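You operate a simulated robot arm through the tools that you are given. There is no shell and no other tool.

You run a simulated robot arm. Do the job below in one go: nothing can be reset, and whatever is moved stays where it is left.

TASK
Clear mould 35's jam and give the lower rod a full stroke.
Fine: lower rod home first, then the other; run the lower rod out and home; shut the red air valve at the end.

It is judged by the outcome, as a careful person would: the job done as asked, and still so three seconds after it is handed in. It fails if anything else is knocked over, pushed out of place, dropped, spilled or broken.

THE ROBOT
A 6-joint arm with a two-finger gripper, fixed in place. Base frame: the origin is on the floor under the middle of its stand, x ahead of it, y to its left, z up. Readings come in mm, rad, newtons and seconds.
It reaches about 1572 mm from its shoulder. Its first joint turns from -2.897 to 2.897 rad. Payload 2.45 kg.
Tool frame: the origin (TCP) lies between the finger pads and is the grasp point; the fingertips stand 20 mm ahead of it; z points along the fingers, y is the line along which they close. The gripper opens to 140 mm; its body begins 168 mm behind the TCP.
Orientation is that of the tool frame in the base frame, as [roll, pitch, yaw] about the fixed x, y, z axes, in that order (R = Rz(yaw) Ry(pitch) Rx(roll)). With the fingers straight down and closing along the base's y, the tool's x points along the base's -x, its y along +y and its z along -z.

THE INTERFACE
- The arm moves only by the tool nudge_tool. Its argument "rows" is a list of rows, each a list of 7 numbers: the turn, a rotation vector about the tool's x, y, z in degrees, then the shift along the tool's x, y, z in m, then the closure in counts, from 0 (fully open) to 255 (shut). In form: [[rx, ry, rz, x, y, z, gripper], ...]. A call has 1 to 20 rows; each row is the pose to reach, as a shift and turn from the pose commanded when the call began, along the tool's axes at that moment. Each row takes 0.2 s and may step no farther than 50 mm and 0.15 rad from the row before; otherwise, or with a gripper value out of range, the whole call is refused. Where a pose cannot be reached the arm comes as near as it can. A force on the tool above 40 N (or 10 N above the force at the start of the call, whichever is more), or a blocked arm, ends the call early, and 0.2 s more pass. The fingers move at their own pace (about 45 mm/s each) and stop on an object; they squeeze with about 23 N. The grip force told is the motor's: it shows also when the fingers shut on nothing. Time passes only in rows, and 0.2 s behind the last, so rows that repeat a pose let the fingers close. The reply holds the time, the measured pose of the TCP, the force on the tool along the base axes, the opening and the grip force, in the units named above and with some noise, with the torque about the TCP (base axes, N m) and any sound that the robot's microphone picked up, and new pictures: "pictures" is both (left out), scene, wrist or none.
- Cameras (640 x 400 px; columns grow to the right, rows downward): "scene" is fixed at [216.8, 498.9, 1750]; the picture's right is [-0.56, -0.83, 0.00], its down [-0.46, 0.31, -0.83] and it looks along [0.69, -0.46, -0.55] (base axes); focal length 322 px, centre (320, 200). "wrist" rides on the gripper at [78, 11, -209] in the tool frame; the picture's right is [-0.14, 0.99, 0.00], its down [-0.92, -0.13, -0.37] and it looks along [-0.37, -0.05, 0.93] (tool axes); focal length 280 px, centre (320, 200). There is no depth. A picture from a camera that has moved, and an enlarged one, comes with that camera's place and axes in the base frame and with its lens.
- inspect(camera, box): a new picture of the part [left, top, right, bottom] of that camera's present view, enlarged. The clock stands still meanwhile.
- job_done(): hands the job in; it is judged then, once.

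Places have to be worked out from the pictures, the camera data and where the tool is seen. Open the gripper and draw the arm clear of the work before you hand the job in, unless the task says otherwise.

The tools are called by a JSON object that holds its "op" and its "data". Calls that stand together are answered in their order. nudge_tool: Moves the arm, as the interface text tells. Its arguments: {"type":"object","properties":{"rows":{"type":"array"},"pictures":{"type":"string","enum":["both","scene","wrist","none"]}},"required":["rows"]} The other tools are called the same way: inspect (camera, box) takes an enlarged picture of a part of a camera's view; job_done () hands the job in.

At the start:

```text
time_s: 0.0
ee_pos: [564.0, 51.1, 1450.9]
orientation: [-3.139, 0.0, 3.141]
force: [-0.5, -0.4, -0.2]
torque: [-0.01, 0.01, -0.01]
opening: 140.0
gripper_force: 0.1
```

scene: 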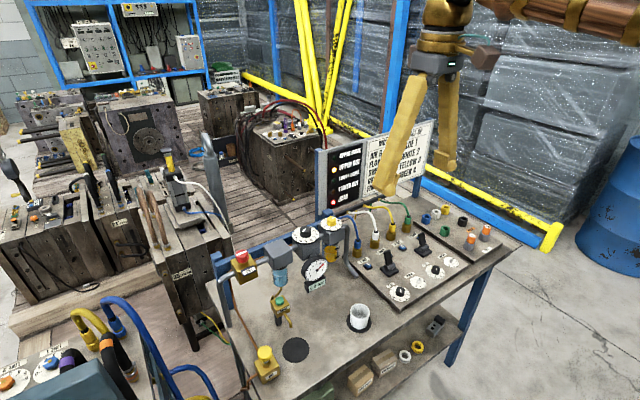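
wrist: 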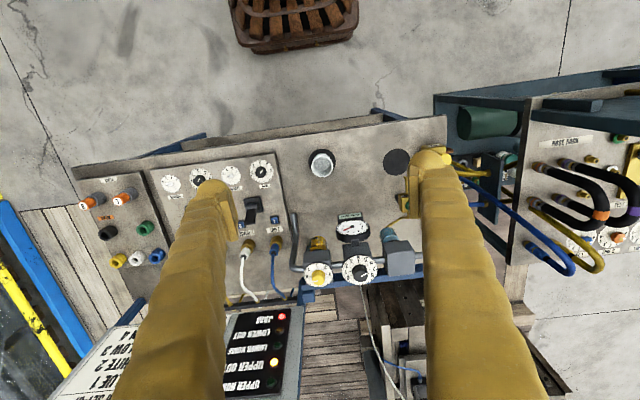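

I start by looking closely at the panel, sign and indicator lamps in the scene and wrist views before moving anything.

{"op": "inspect", "data": {"camera": "scene", "box": [310, 120, 450, 220]}}

{"op": "inspect", "data": {"camera": "scene", "box": [340, 190, 520, 310]}}

{"op": "inspect", "data": {"camera": "scene", "box": [200, 210, 380, 390]}}

{"op": "inspect", "data": {"camera": "scene", "box": [0, 120, 260, 300]}}

{"op": "inspect", "data": {"camera": "wrist", "box": [60, 120, 300, 280]}}

{"op": "inspect", "data": {"camera": "wrist", "box": [50, 280, 300, 400]}}

{"op": "inspect", "data": {"camera": "wrist", "box": [270, 120, 470, 300]}}

{"op": "inspect", "data": {"camera": "wrist", "box": [440, 80, 640, 280]}}

{"op": "inspect", "data": {"camera": "scene", "box": [0, 280, 260, 400]}}

```text
4.00 times, centred on (380, 170) of scene
camera zoom: at [216.8, 498.9, 1750.0], right [-0.56, -0.83, 0.0], down [-0.46, 0.31, -0.83], along [0.69, -0.46, -0.55], focal length 1287 px, centre (80, 320)
```

zoom: 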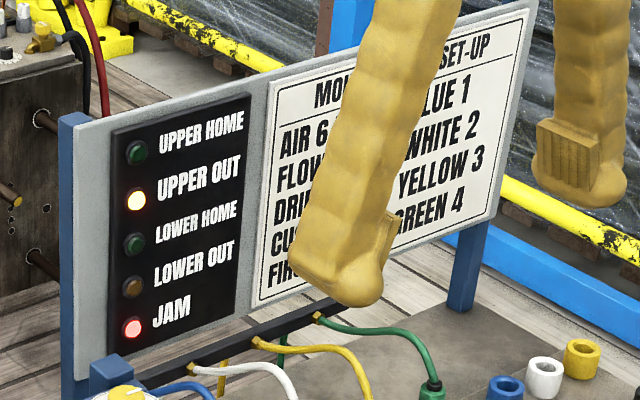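

```text
3.33 times, centred on (430, 250) of scene
camera zoom: at [216.8, 498.9, 1750.0], right [-0.56, -0.83, 0.0], down [-0.46, 0.31, -0.83], along [0.69, -0.46, -0.55], focal length 1072 px, centre (-47, 33)
```

zoom: 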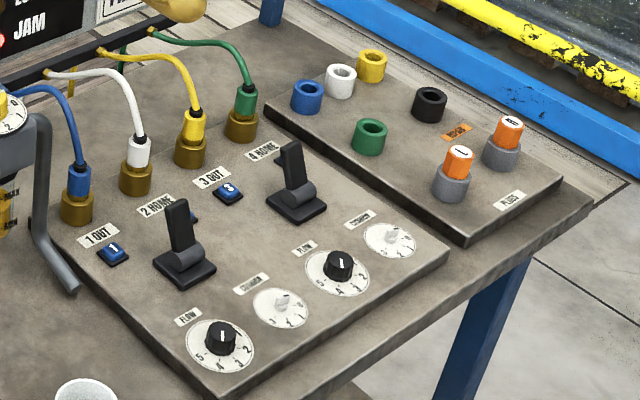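

```text
2.22 times, centred on (290, 300) of scene
camera zoom: at [216.8, 498.9, 1750.0], right [-0.56, -0.83, 0.0], down [-0.46, 0.31, -0.83], along [0.69, -0.46, -0.55], focal length 715 px, centre (387, -22)
```

zoom: 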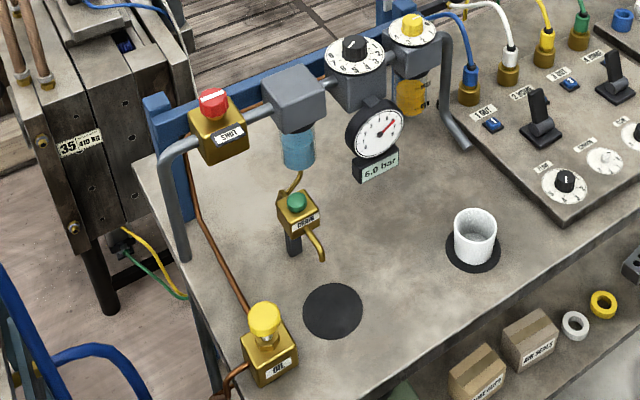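

```text
2.22 times, centred on (130, 210) of scene
camera zoom: at [216.8, 498.9, 1750.0], right [-0.56, -0.83, 0.0], down [-0.46, 0.31, -0.83], along [0.69, -0.46, -0.55], focal length 715 px, centre (742, 178)
```

zoom: 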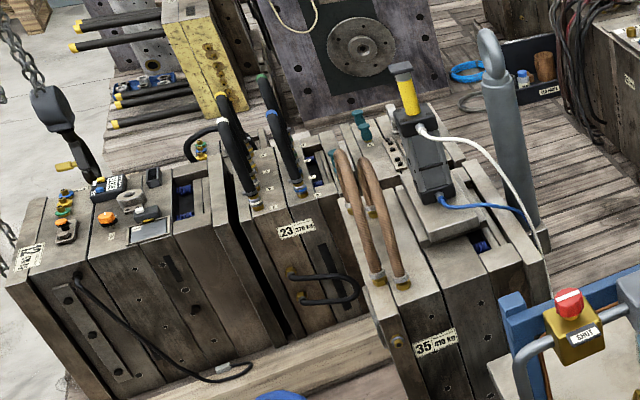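

```text
2.50 times, centred on (180, 200) of wrist
camera zoom: at [484.4, 63.2, 1661.3], right [0.14, 0.99, 0.0], down [0.92, -0.13, 0.37], along [0.37, -0.05, -0.93], focal length 701 px, centre (670, 200)
```

zoom: 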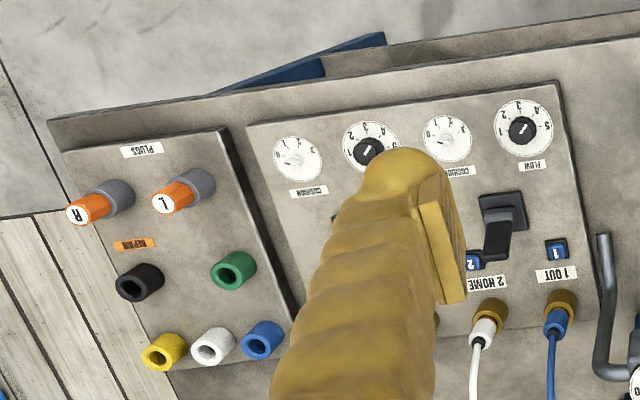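

```text
2.56 times, centred on (175, 340) of wrist
camera zoom: at [484.4, 63.2, 1661.3], right [0.14, 0.99, 0.0], down [0.92, -0.13, 0.37], along [0.37, -0.05, -0.93], focal length 718 px, centre (691, -158)
```

zoom: 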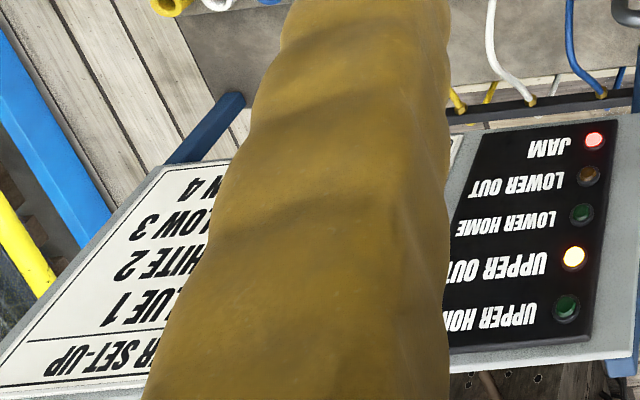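

```text
2.22 times, centred on (370, 210) of wrist
camera zoom: at [484.4, 63.2, 1661.3], right [0.14, 0.99, 0.0], down [0.92, -0.13, 0.37], along [0.37, -0.05, -0.93], focal length 623 px, centre (209, 178)
```

zoom: 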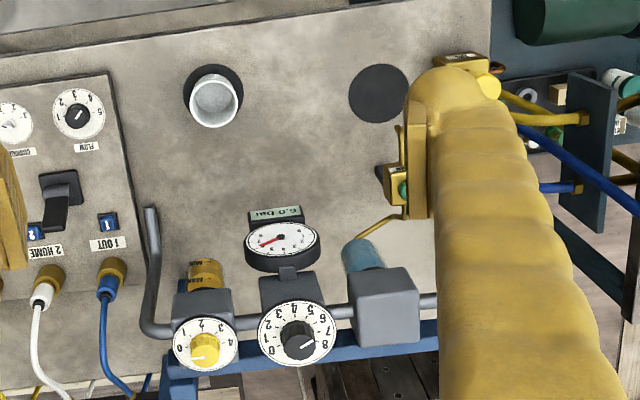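

```text
2.00 times, centred on (540, 180) of wrist
camera zoom: at [484.4, 63.2, 1661.3], right [0.14, 0.99, 0.0], down [0.92, -0.13, 0.37], along [0.37, -0.05, -0.93], focal length 561 px, centre (-120, 240)
```

zoom: 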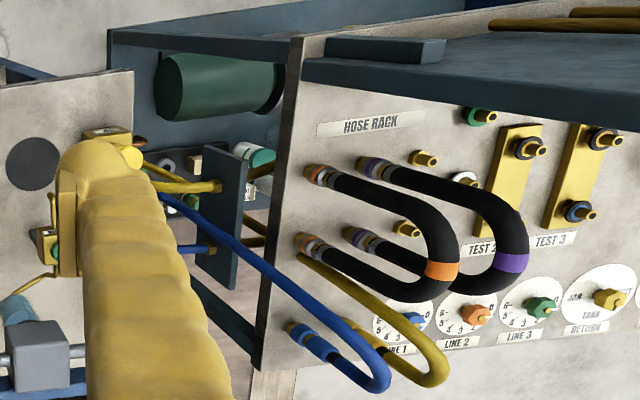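

```text
2.46 times, centred on (130, 340) of scene
camera zoom: at [216.8, 498.9, 1750.0], right [-0.56, -0.83, 0.0], down [-0.46, 0.31, -0.83], along [0.69, -0.46, -0.55], focal length 792 px, centre (788, -145)
```

zoom: 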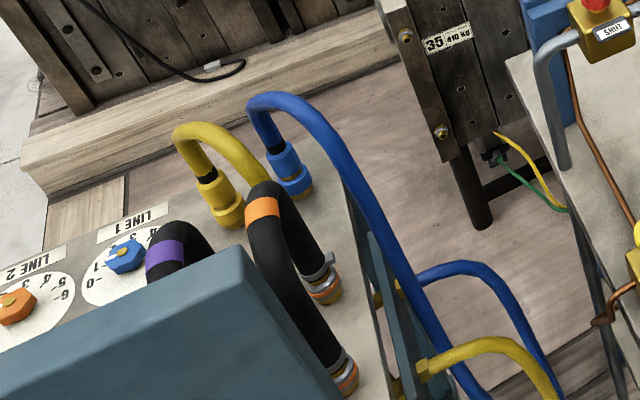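

The card "MOULD ... SET-UP" is hidden by the fingers; lamps show UPPER OUT and JAM lit. I back the arm off toward base -x/-y and up in free air so that the card can be read.

{"op": "nudge_tool", "data": {"rows": [[0, 0, 0, 0.02, -0.03, -0.02, 0], [0, 0, 0, 0.04, -0.06, -0.04, 0], [0, 0, 0, 0.06, -0.09, -0.06, 0], [0, 0, 0, 0.08, -0.12, -0.08, 0], [0, 0, 0, 0.1, -0.15, -0.1, 0], [0, 0, 0, 0.12, -0.18, -0.1, 0], [0, 0, 0, 0.14, -0.21, -0.1, 0]]}}

```text
time_s: 1.6
ee_pos: [432.7, -163.9, 1545.3]
orientation: [3.136, -0.014, 3.14]
force: [-0.4, 0.8, -0.2]
torque: [-0.04, -0.02, -0.02]
opening: 139.9
gripper_force: 0.1
camera wrist: at [357.5, -152.6, 1755.1], right [0.14, 0.99, 0.0], down [0.93, -0.13, 0.36], along [0.35, -0.05, -0.93], focal length 280 px, centre (320, 200)
```

scene: 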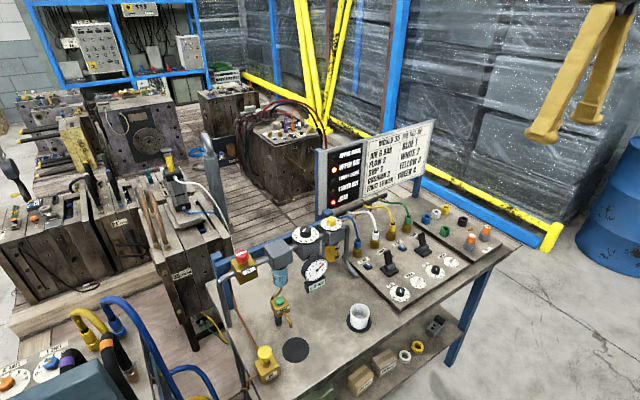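
wrist: 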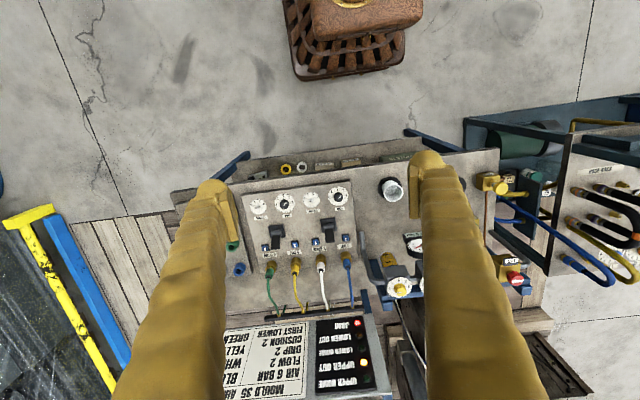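

The card is now clear. I zoom on it, on the dials, levers and other controls.

{"op": "inspect", "data": {"camera": "scene", "box": [310, 115, 440, 220]}}

{"op": "inspect", "data": {"camera": "wrist", "box": [230, 170, 370, 300]}}

{"op": "inspect", "data": {"camera": "wrist", "box": [200, 300, 400, 400]}}

{"op": "inspect", "data": {"camera": "scene", "box": [370, 230, 470, 305]}}

{"op": "inspect", "data": {"camera": "scene", "box": [280, 205, 370, 300]}}

{"op": "inspect", "data": {"camera": "scene", "box": [215, 235, 315, 335]}}

{"op": "inspect", "data": {"camera": "scene", "box": [140, 130, 260, 230]}}

{"op": "inspect", "data": {"camera": "wrist", "box": [370, 160, 640, 310]}}

```text
3.81 times, centred on (375, 168) of scene
camera zoom: at [216.8, 498.9, 1750.0], right [-0.56, -0.83, 0.0], down [-0.46, 0.31, -0.83], along [0.69, -0.46, -0.55], focal length 1225 px, centre (110, 324)
```

zoom: 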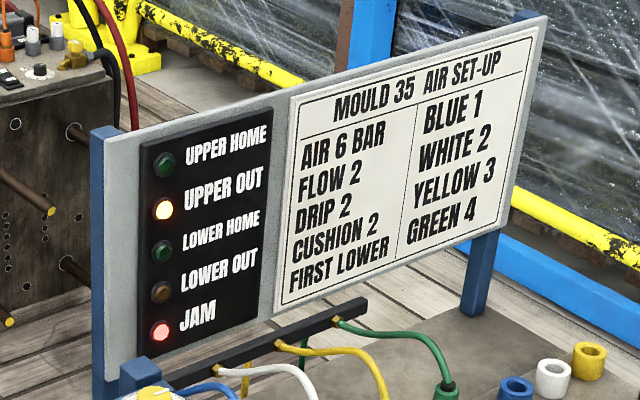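

```text
3.08 times, centred on (300, 235) of wrist
camera zoom: at [357.5, -152.6, 1755.1], right [0.14, 0.99, 0.0], down [0.93, -0.13, 0.36], along [0.35, -0.05, -0.93], focal length 863 px, centre (382, 92)
```

zoom: 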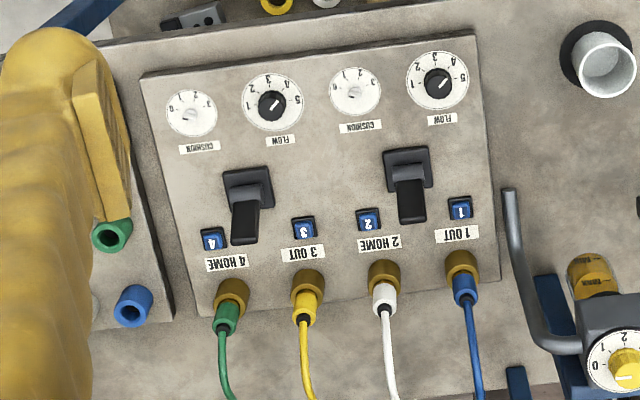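

```text
3.20 times, centred on (300, 350) of wrist
camera zoom: at [357.5, -152.6, 1755.1], right [0.14, 0.99, 0.0], down [0.93, -0.13, 0.36], along [0.35, -0.05, -0.93], focal length 897 px, centre (384, -280)
```

zoom: 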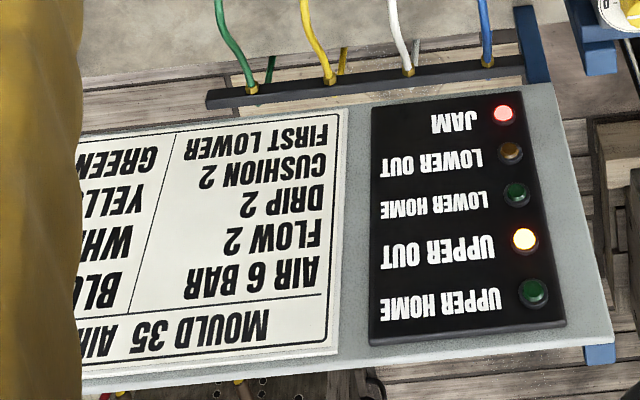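

```text
5.33 times, centred on (420, 268) of scene
camera zoom: at [216.8, 498.9, 1750.0], right [-0.56, -0.83, 0.0], down [-0.46, 0.31, -0.83], along [0.69, -0.46, -0.55], focal length 1716 px, centre (-213, -160)
```

zoom: 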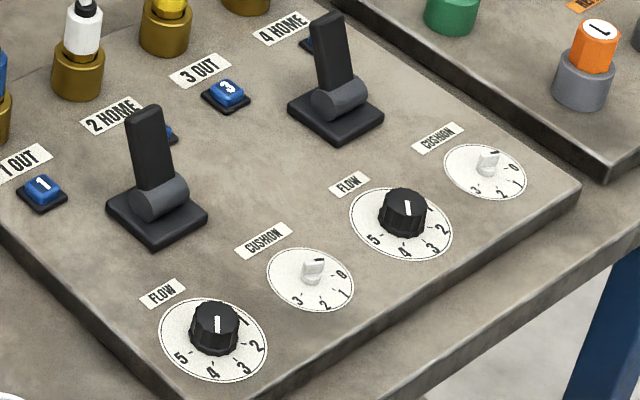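

```text
4.21 times, centred on (325, 252) of scene
camera zoom: at [216.8, 498.9, 1750.0], right [-0.56, -0.83, 0.0], down [-0.46, 0.31, -0.83], along [0.69, -0.46, -0.55], focal length 1354 px, centre (299, -21)
```

zoom: 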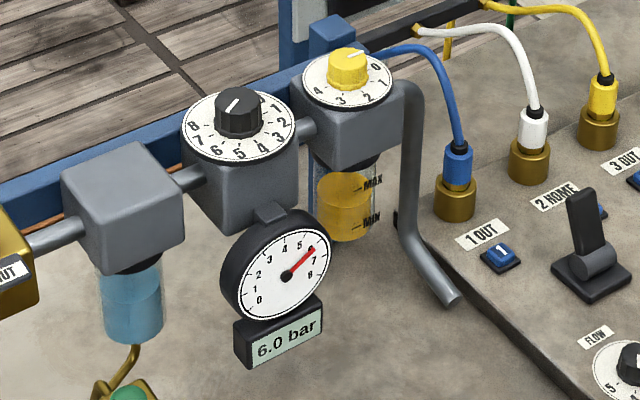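

```text
4.00 times, centred on (265, 285) of scene
camera zoom: at [216.8, 498.9, 1750.0], right [-0.56, -0.83, 0.0], down [-0.46, 0.31, -0.83], along [0.69, -0.46, -0.55], focal length 1287 px, centre (540, -140)
```

zoom: 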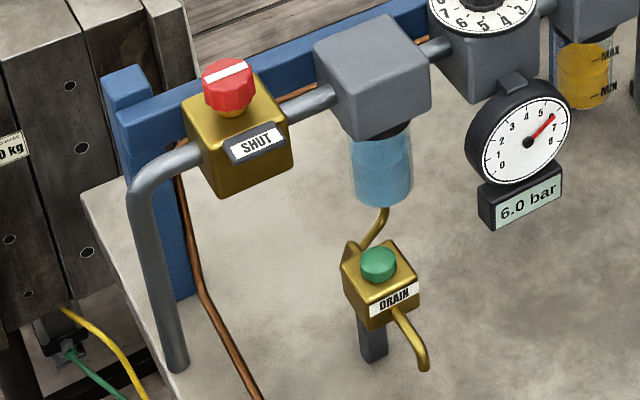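

```text
4.00 times, centred on (200, 180) of scene
camera zoom: at [216.8, 498.9, 1750.0], right [-0.56, -0.83, 0.0], down [-0.46, 0.31, -0.83], along [0.69, -0.46, -0.55], focal length 1287 px, centre (800, 280)
```

zoom: 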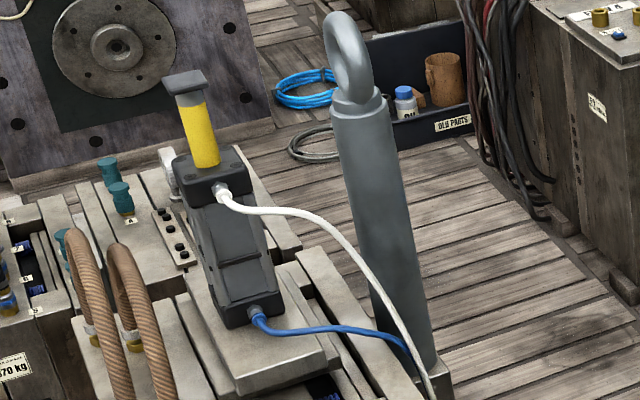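

```text
2.37 times, centred on (505, 235) of wrist
camera zoom: at [357.5, -152.6, 1755.1], right [0.14, 0.99, 0.0], down [0.93, -0.13, 0.36], along [0.35, -0.05, -0.93], focal length 665 px, centre (-118, 117)
```

zoom: 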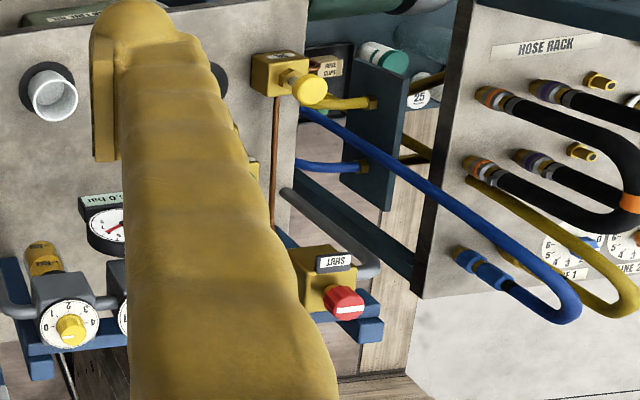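

Card says AIR 6 BAR, FLOW 2, DRIP 2, CUSHION 2, FIRST LOWER. I triangulate the lever tops near (795,-361,963) and (795,-183,963), and the red knob near (896,307,1118). I zoom harder on the dials, levers and the red valve to see their present state.

{"op": "inspect", "data": {"camera": "wrist", "box": [280, 180, 356, 228]}}

{"op": "inspect", "data": {"camera": "wrist", "box": [240, 185, 316, 233]}}

{"op": "inspect", "data": {"camera": "wrist", "box": [250, 215, 360, 285]}}

{"op": "inspect", "data": {"camera": "wrist", "box": [480, 250, 560, 300]}}

{"op": "inspect", "data": {"camera": "scene", "box": [222, 240, 282, 290]}}

{"op": "inspect", "data": {"camera": "scene", "box": [375, 235, 435, 275]}}

{"op": "inspect", "data": {"camera": "scene", "box": [385, 270, 475, 305]}}

{"op": "inspect", "data": {"camera": "scene", "box": [285, 210, 350, 260]}}

{"op": "inspect", "data": {"camera": "scene", "box": [160, 290, 260, 350]}}

```text
8.33 times, centred on (318, 204) of wrist
camera zoom: at [357.5, -152.6, 1755.1], right [0.14, 0.99, 0.0], down [0.93, -0.13, 0.36], along [0.35, -0.05, -0.93], focal length 2337 px, centre (337, 167)
```

zoom: 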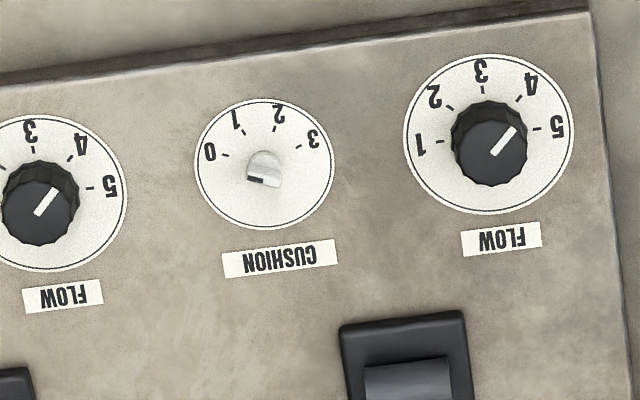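

```text
8.33 times, centred on (278, 209) of wrist
camera zoom: at [357.5, -152.6, 1755.1], right [0.14, 0.99, 0.0], down [0.93, -0.13, 0.36], along [0.35, -0.05, -0.93], focal length 2337 px, centre (670, 125)
```

zoom: 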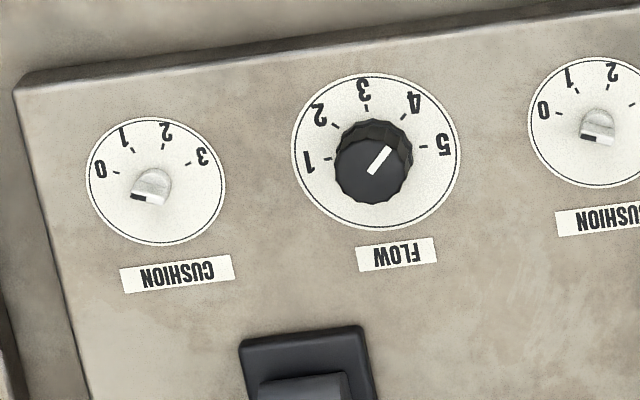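

```text
5.71 times, centred on (305, 250) of wrist
camera zoom: at [357.5, -152.6, 1755.1], right [0.14, 0.99, 0.0], down [0.93, -0.13, 0.36], along [0.35, -0.05, -0.93], focal length 1602 px, centre (406, -86)
```

zoom: 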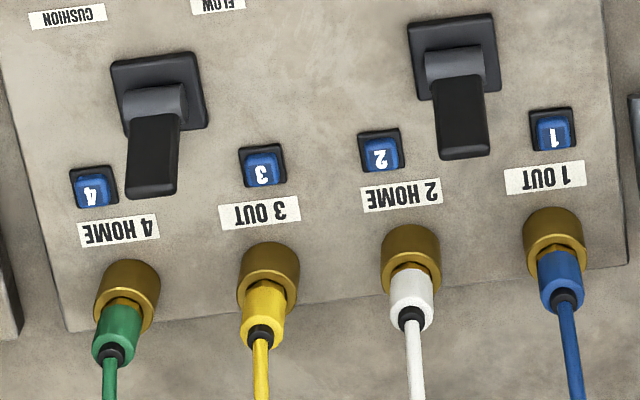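

```text
8.00 times, centred on (520, 275) of wrist
camera zoom: at [357.5, -152.6, 1755.1], right [0.14, 0.99, 0.0], down [0.93, -0.13, 0.36], along [0.35, -0.05, -0.93], focal length 2243 px, centre (-1280, -400)
```

zoom: 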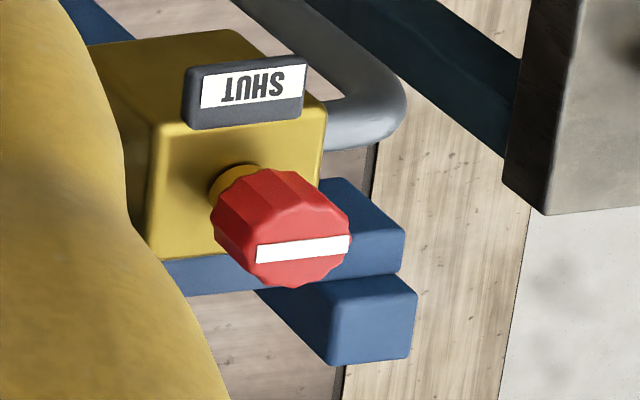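

```text
8.00 times, centred on (252, 265) of scene
camera zoom: at [216.8, 498.9, 1750.0], right [-0.56, -0.83, 0.0], down [-0.46, 0.31, -0.83], along [0.69, -0.46, -0.55], focal length 2573 px, centre (864, -320)
```

zoom: 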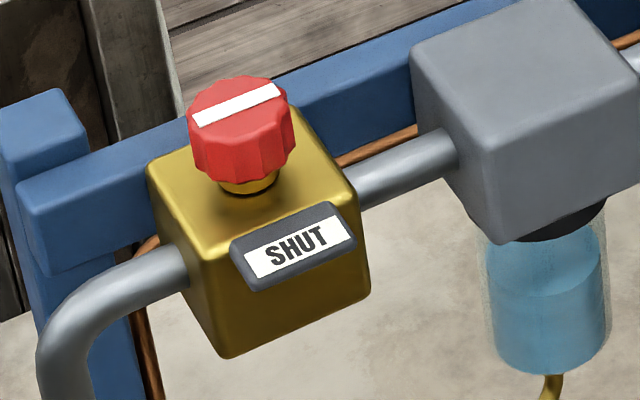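

```text
10.00 times, centred on (405, 255) of scene
camera zoom: at [216.8, 498.9, 1750.0], right [-0.56, -0.83, 0.0], down [-0.46, 0.31, -0.83], along [0.69, -0.46, -0.55], focal length 3217 px, centre (-530, -350)
```

zoom: 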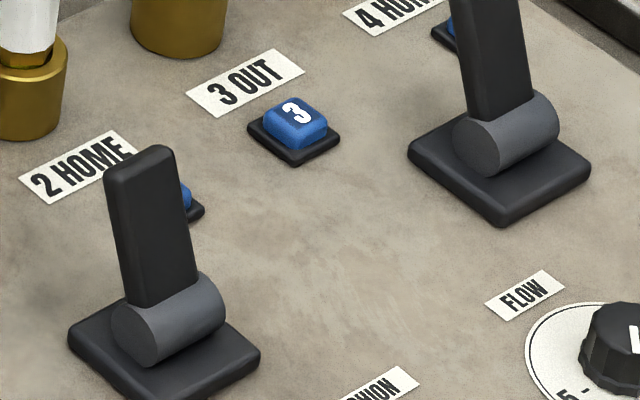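

```text
7.11 times, centred on (430, 288) of scene
camera zoom: at [216.8, 498.9, 1750.0], right [-0.56, -0.83, 0.0], down [-0.46, 0.31, -0.83], along [0.69, -0.46, -0.55], focal length 2287 px, centre (-462, -422)
```

zoom: 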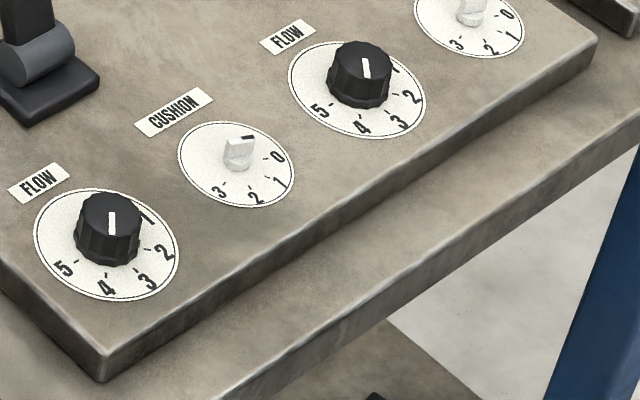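

```text
8.00 times, centred on (318, 235) of scene
camera zoom: at [216.8, 498.9, 1750.0], right [-0.56, -0.83, 0.0], down [-0.46, 0.31, -0.83], along [0.69, -0.46, -0.55], focal length 2573 px, centre (340, -80)
```

zoom: 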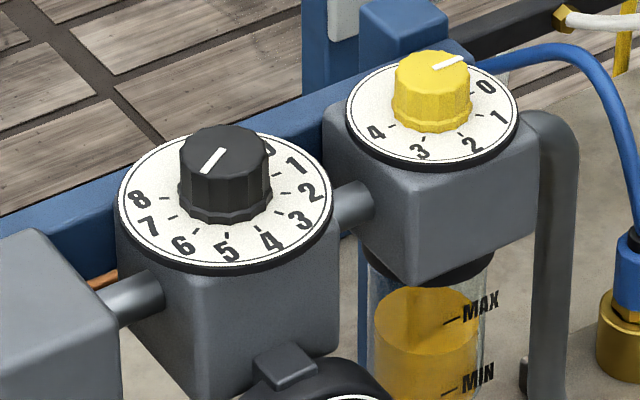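

```text
6.40 times, centred on (210, 320) of scene
camera zoom: at [216.8, 498.9, 1750.0], right [-0.56, -0.83, 0.0], down [-0.46, 0.31, -0.83], along [0.69, -0.46, -0.55], focal length 2059 px, centre (1024, -568)
```

zoom: 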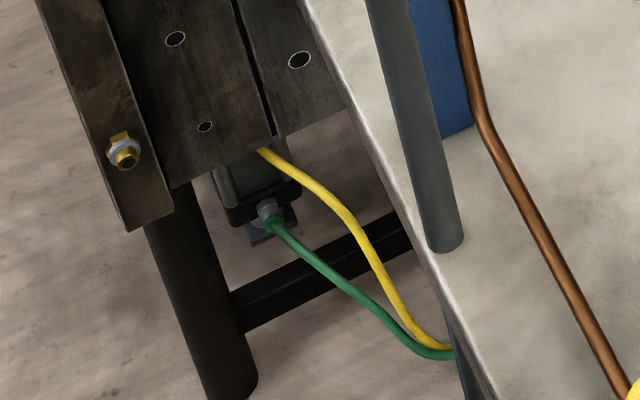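

The levers' pivot axes run along y, so they tilt along x; both now appear tilted away from the robot (+x), matching both rods commanded OUT. Flow pointers read about 4, cushion and drip near 0. I zoom further on the buttons and levers to learn how they work.

{"op": "inspect", "data": {"camera": "wrist", "box": [258, 235, 306, 265]}}

{"op": "inspect", "data": {"camera": "wrist", "box": [308, 225, 356, 255]}}

{"op": "inspect", "data": {"camera": "scene", "box": [365, 225, 429, 265]}}

{"op": "inspect", "data": {"camera": "scene", "box": [410, 225, 442, 255]}}

{"op": "inspect", "data": {"camera": "scene", "box": [420, 200, 510, 260]}}

{"op": "inspect", "data": {"camera": "scene", "box": [340, 330, 460, 400]}}

{"op": "inspect", "data": {"camera": "scene", "box": [420, 263, 460, 285]}}

```text
13.33 times, centred on (282, 250) of wrist
camera zoom: at [357.5, -152.6, 1755.1], right [0.14, 0.99, 0.0], down [0.93, -0.13, 0.36], along [0.35, -0.05, -0.93], focal length 3738 px, centre (827, -467)
```

zoom: 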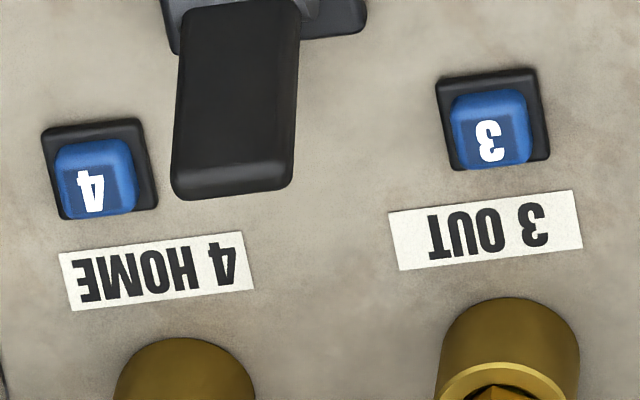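

```text
13.33 times, centred on (332, 240) of wrist
camera zoom: at [357.5, -152.6, 1755.1], right [0.14, 0.99, 0.0], down [0.93, -0.13, 0.36], along [0.35, -0.05, -0.93], focal length 3738 px, centre (160, -333)
```

zoom: 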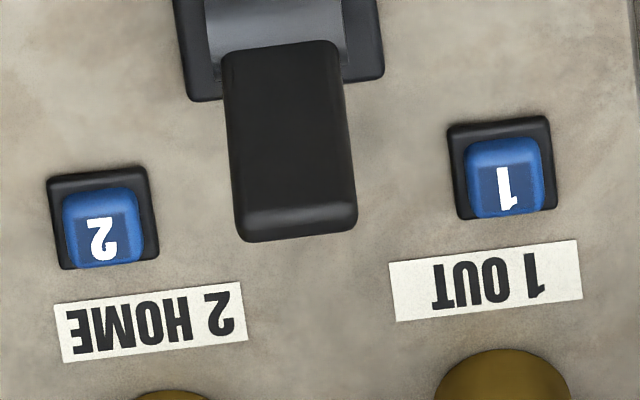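

```text
10.00 times, centred on (397, 245) of scene
camera zoom: at [216.8, 498.9, 1750.0], right [-0.56, -0.83, 0.0], down [-0.46, 0.31, -0.83], along [0.69, -0.46, -0.55], focal length 3217 px, centre (-450, -250)
```

zoom: 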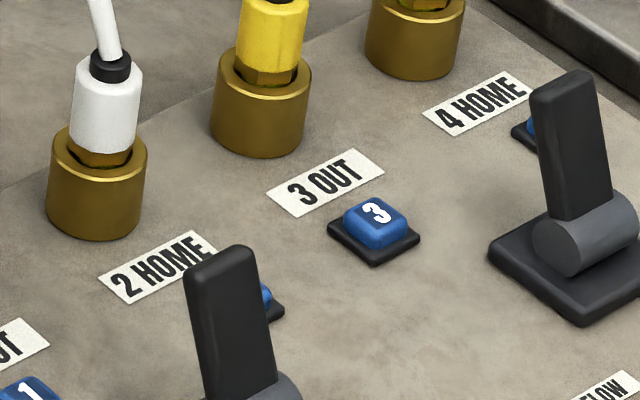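

```text
13.33 times, centred on (426, 240) of scene
camera zoom: at [216.8, 498.9, 1750.0], right [-0.56, -0.83, 0.0], down [-0.46, 0.31, -0.83], along [0.69, -0.46, -0.55], focal length 4289 px, centre (-1093, -333)
```

zoom: 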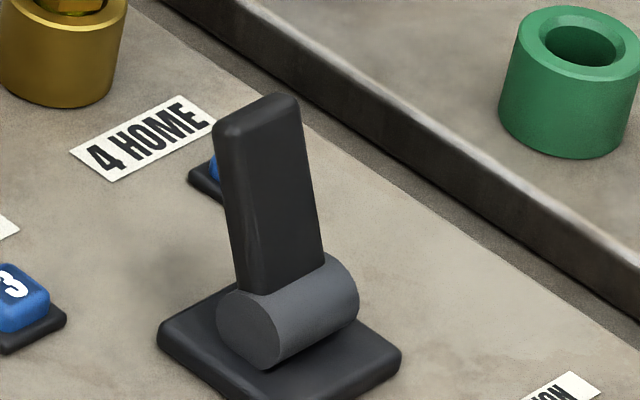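

```text
6.67 times, centred on (465, 230) of scene
camera zoom: at [216.8, 498.9, 1750.0], right [-0.56, -0.83, 0.0], down [-0.46, 0.31, -0.83], along [0.69, -0.46, -0.55], focal length 2144 px, centre (-647, 0)
```

zoom: 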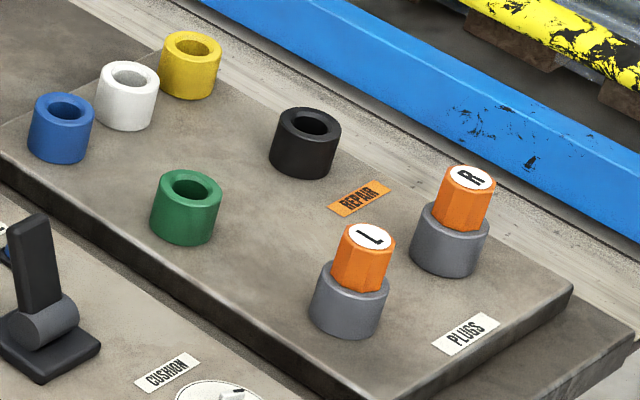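

```text
5.33 times, centred on (400, 365) of scene
camera zoom: at [216.8, 498.9, 1750.0], right [-0.56, -0.83, 0.0], down [-0.46, 0.31, -0.83], along [0.69, -0.46, -0.55], focal length 1716 px, centre (-107, -680)
```

zoom: 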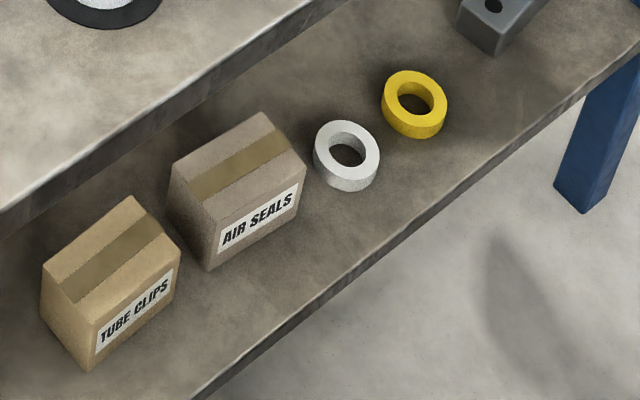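

```text
16.00 times, centred on (440, 274) of scene
camera zoom: at [216.8, 498.9, 1750.0], right [-0.56, -0.83, 0.0], down [-0.46, 0.31, -0.83], along [0.69, -0.46, -0.55], focal length 5147 px, centre (-1600, -984)
```

zoom: 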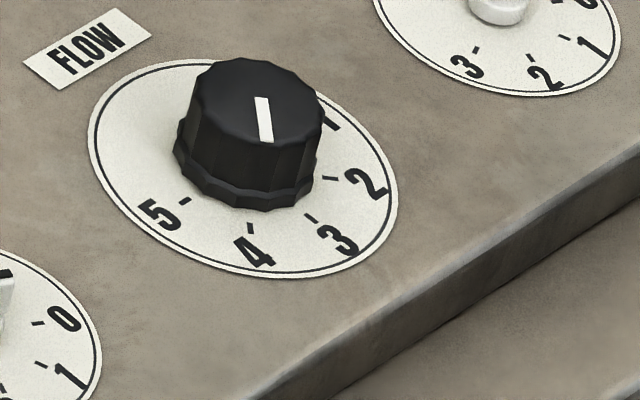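

All four buttons look alike and the paddles lean to +x, so I take the paddles as the OUT/HOME valves, to be pulled toward the robot for HOME. I move to a viewing pose above the valve panel for accurate positions.

{"op": "nudge_tool", "data": {"rows": [[0, 0, 0, -0.0196, -0.0101, 0.0365, 0], [0, 0, 0, -0.0393, -0.0202, 0.0729, 0], [0, 0, 0, -0.0589, -0.0303, 0.1094, 0], [0, 0, 0, -0.0785, -0.0404, 0.1458, 0], [0, 0, 0, -0.0982, -0.0505, 0.1823, 0], [0, 0, 0, -0.1178, -0.0605, 0.2187, 0], [0, 0, 0, -0.1375, -0.0706, 0.2552, 0], [0, 0, 0, -0.1571, -0.0807, 0.2916, 0], [0, 0, 0, -0.1767, -0.0908, 0.3281, 0], [0, 0, 0, -0.1964, -0.1009, 0.3645, 0], [0, 0, 0, -0.216, -0.111, 0.401, 0], [0, 0, 0, -0.216, -0.111, 0.401, 0]]}}

```text
time_s: 4.2
ee_pos: [639.5, -270.4, 1151.1]
orientation: [-3.14, 0.001, 3.141]
force: [0.0, -0.6, 0.0]
torque: [0.0, 0.02, 0.0]
opening: 140.0
gripper_force: 0.1
camera wrist: at [560.6, -258.7, 1361.5], right [0.14, 0.99, 0.0], down [0.92, -0.13, 0.37], along [0.37, -0.05, -0.93], focal length 280 px, centre (320, 200)
```

scene: 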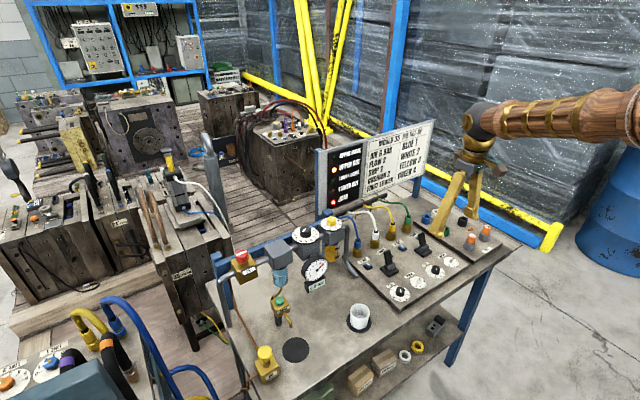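
wrist: 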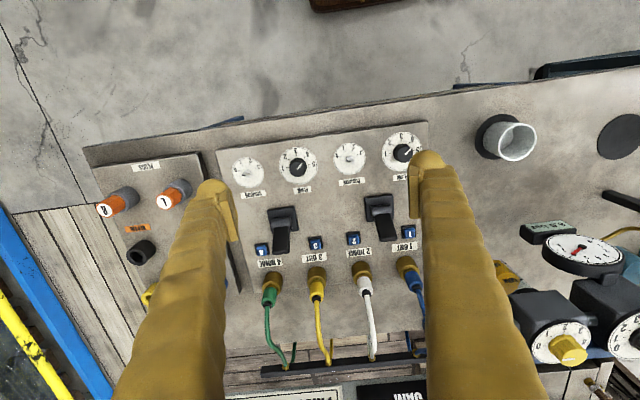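

{"op": "inspect", "data": {"camera": "wrist", "box": [228, 170, 428, 295]}}

{"op": "inspect", "data": {"camera": "wrist", "box": [222, 130, 372, 200]}}

{"op": "inspect", "data": {"camera": "wrist", "box": [320, 125, 430, 195]}}

{"op": "inspect", "data": {"camera": "scene", "box": [410, 150, 510, 260]}}

```text
3.20 times, centred on (328, 232) of wrist
camera zoom: at [560.6, -258.7, 1361.5], right [0.14, 0.99, 0.0], down [0.92, -0.13, 0.37], along [0.37, -0.05, -0.93], focal length 897 px, centre (294, 96)
```

zoom: 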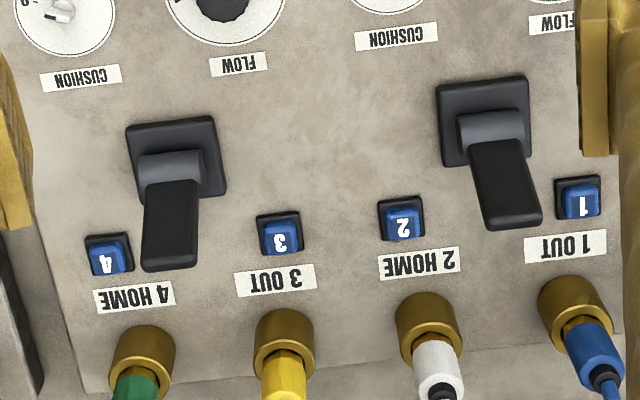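

```text
4.27 times, centred on (297, 165) of wrist
camera zoom: at [560.6, -258.7, 1361.5], right [0.14, 0.99, 0.0], down [0.92, -0.13, 0.37], along [0.37, -0.05, -0.93], focal length 1196 px, centre (418, 349)
```

zoom: 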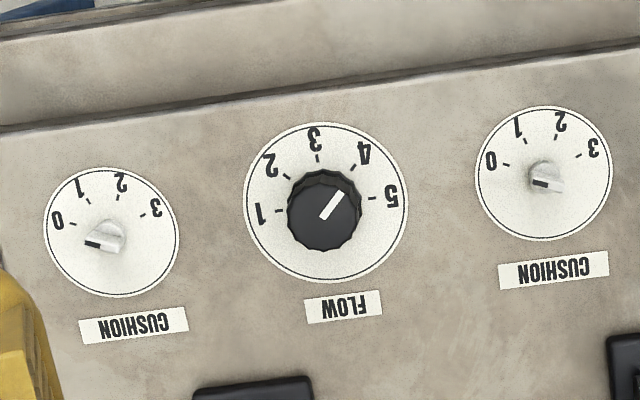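

```text
5.71 times, centred on (375, 160) of wrist
camera zoom: at [560.6, -258.7, 1361.5], right [0.14, 0.99, 0.0], down [0.92, -0.13, 0.37], along [0.37, -0.05, -0.93], focal length 1602 px, centre (6, 429)
```

zoom: 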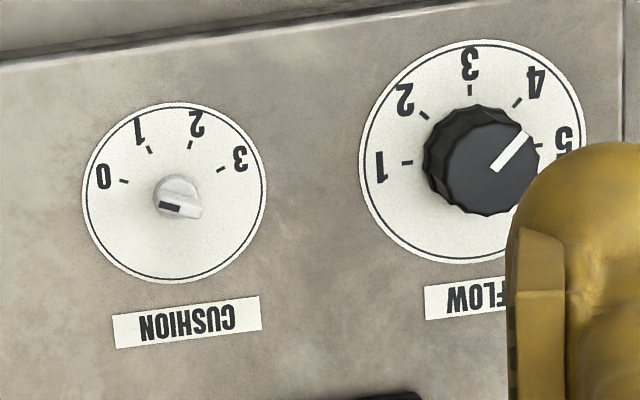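

```text
3.64 times, centred on (460, 205) of scene
camera zoom: at [216.8, 498.9, 1750.0], right [-0.56, -0.83, 0.0], down [-0.46, 0.31, -0.83], along [0.69, -0.46, -0.55], focal length 1170 px, centre (-189, 182)
```

zoom: 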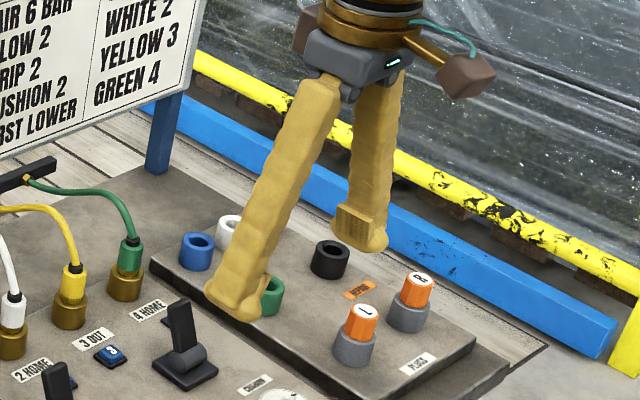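

Using the accurate wrist views I now get the lower (3/4) paddle tip at about (808,-361,955) leaning ~26° to +x from its pivot at x≈780, the upper (1/2) paddle tip at (810,-179,955), panel surface at z≈880. I half-close the fingers and go above the lower paddle.

{"op": "nudge_tool", "data": {"rows": [[0, 0, 0, -0.027, -0.0152, 0.015, 128], [0, 0, 0, -0.054, -0.0303, 0.03, 128], [0, 0, 0, -0.081, -0.0455, 0.045, 128], [0, 0, 0, -0.108, -0.0607, 0.06, 128], [0, 0, 0, -0.135, -0.0758, 0.075, 128], [0, 0, 0, -0.162, -0.091, 0.09, 128], [0, 0, 0, -0.162, -0.091, 0.09, 128]]}}

```text
time_s: 5.8
ee_pos: [802.6, -361.7, 1059.6]
orientation: [-3.141, 0.001, 3.141]
force: [-0.4, 0.6, 0.2]
torque: [0.02, 0.01, 0.01]
opening: 70.0
gripper_force: 0.1
camera wrist: at [722.7, -349.5, 1269.7], right [0.14, 0.99, 0.0], down [0.92, -0.13, 0.37], along [0.37, -0.05, -0.93], focal length 280 px, centre (320, 200)
```

scene: 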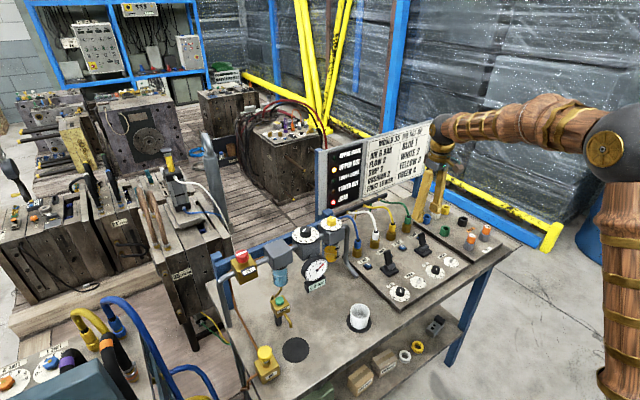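
wrist: 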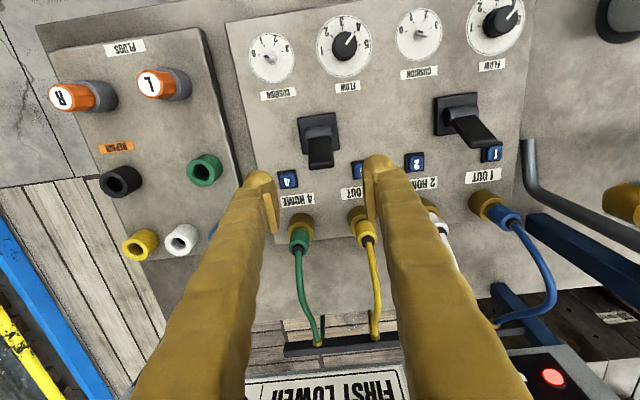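

Tip confirmed at (809,-361,955), and the finger gap straddles it. I descend slowly to z≈942 with the fingers either side of the paddle.

{"op": "nudge_tool", "data": {"rows": [[0, 0, 0, 0, 0, 0.025, 128], [0, 0, 0, 0, 0, 0.05, 128], [0, 0, 0, 0, 0, 0.075, 128], [0, 0, 0, 0, 0, 0.095, 128], [0, 0, 0, 0, 0, 0.107, 128], [0, 0, 0, 0, 0, 0.118, 128], [0, 0, 0, 0, 0, 0.118, 128]]}}

{"op": "inspect", "data": {"camera": "wrist", "box": [230, 90, 430, 215]}}

{"op": "inspect", "data": {"camera": "scene", "box": [390, 190, 470, 260]}}

```text
time_s: 7.4
ee_pos: [802.0, -361.6, 942.9]
orientation: [-3.14, 0.003, -3.141]
force: [0.2, 0.1, -0.2]
torque: [0.01, -0.02, 0.0]
opening: 70.1
gripper_force: 0.1
camera wrist: at [722.8, -349.4, 1153.1], right [0.14, 0.99, 0.0], down [0.92, -0.13, 0.37], along [0.37, -0.05, -0.93], focal length 280 px, centre (320, 200)
```

scene: 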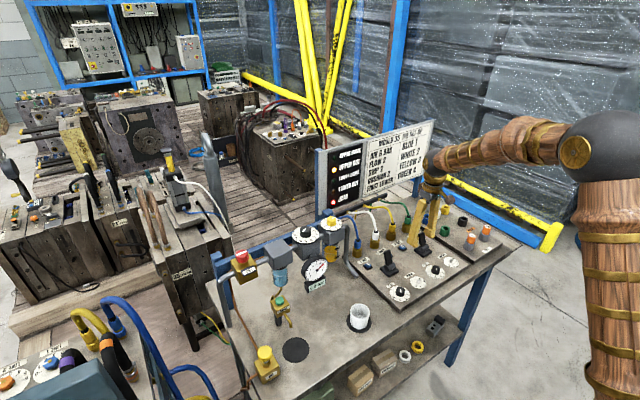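
wrist: 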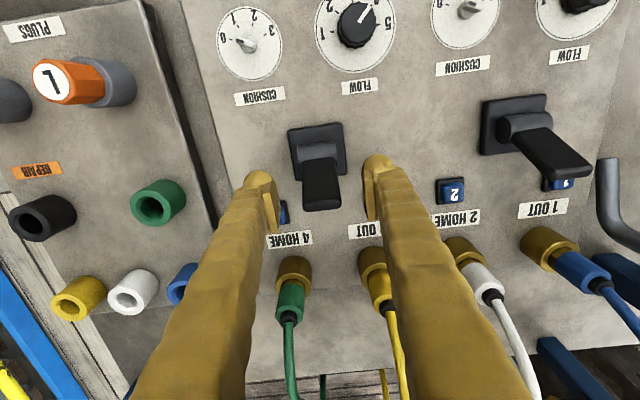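

```text
3.20 times, centred on (330, 152) of wrist
camera zoom: at [722.8, -349.4, 1153.1], right [0.14, 0.99, 0.0], down [0.92, -0.13, 0.37], along [0.37, -0.05, -0.93], focal length 897 px, centre (288, 352)
```

zoom: 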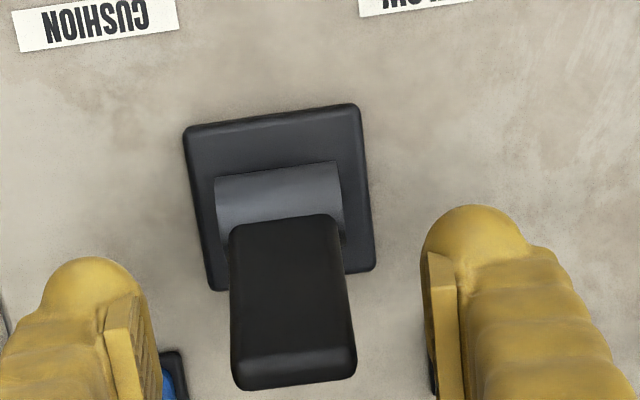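

```text
5.71 times, centred on (430, 225) of scene
camera zoom: at [216.8, 498.9, 1750.0], right [-0.56, -0.83, 0.0], down [-0.46, 0.31, -0.83], along [0.69, -0.46, -0.55], focal length 1838 px, centre (-309, 57)
```

zoom: 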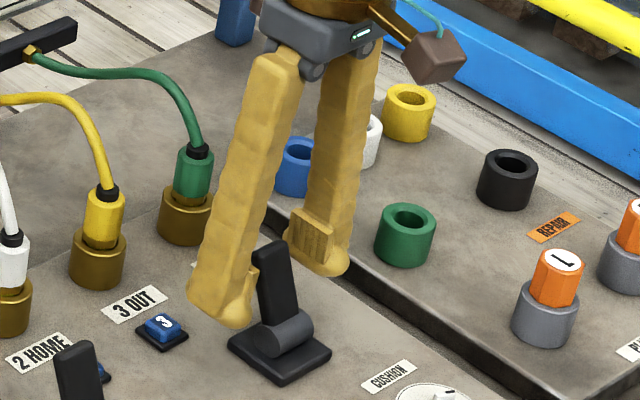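

The paddle stands centred between the pads. I close on it now without moving.

{"op": "nudge_tool", "data": {"rows": [[0, 0, 0, 0, 0, 0, 180], [0, 0, 0, 0, 0, 0, 210], [0, 0, 0, 0, 0, 0, 230], [0, 0, 0, 0, 0, 0, 255], [0, 0, 0, 0, 0, 0, 255]]}}

{"op": "inspect", "data": {"camera": "wrist", "box": [230, 90, 430, 215]}}

```text
time_s: 8.6
ee_pos: [802.2, -360.3, 943.4]
orientation: [-3.141, 0.001, -3.141]
force: [-0.7, 24.0, -0.3]
torque: [0.25, 0.03, -0.19]
opening: 28.9
gripper_force: 39.5
camera wrist: at [723.0, -348.5, 1153.2], right [0.14, 0.99, 0.0], down [0.92, -0.13, 0.37], along [0.37, -0.05, -0.93], focal length 280 px, centre (320, 200)
```

scene: 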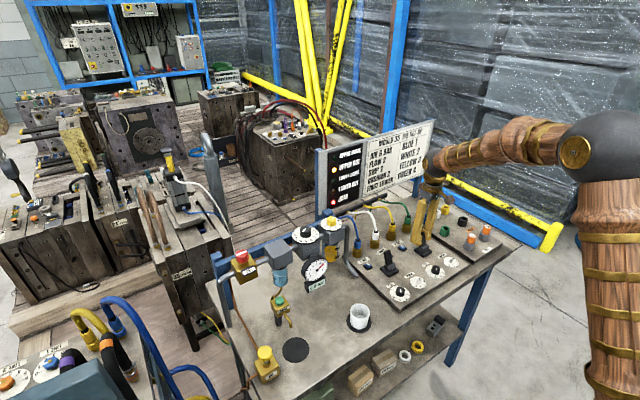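
wrist: 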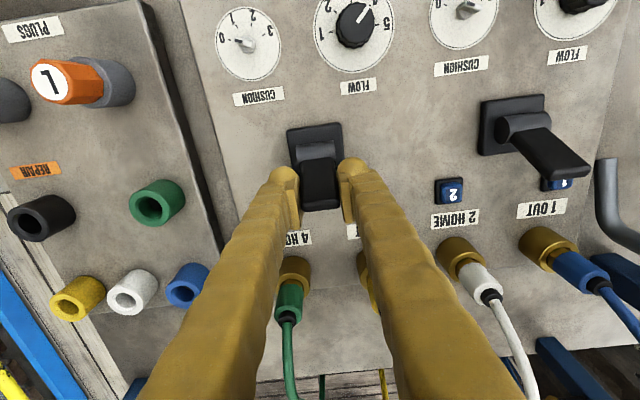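

```text
3.20 times, centred on (330, 152) of wrist
camera zoom: at [723.0, -348.5, 1153.2], right [0.14, 0.99, 0.0], down [0.92, -0.13, 0.37], along [0.37, -0.05, -0.93], focal length 897 px, centre (288, 352)
```

zoom: 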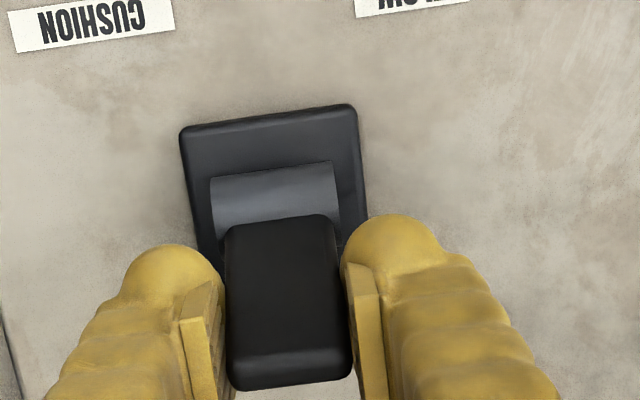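

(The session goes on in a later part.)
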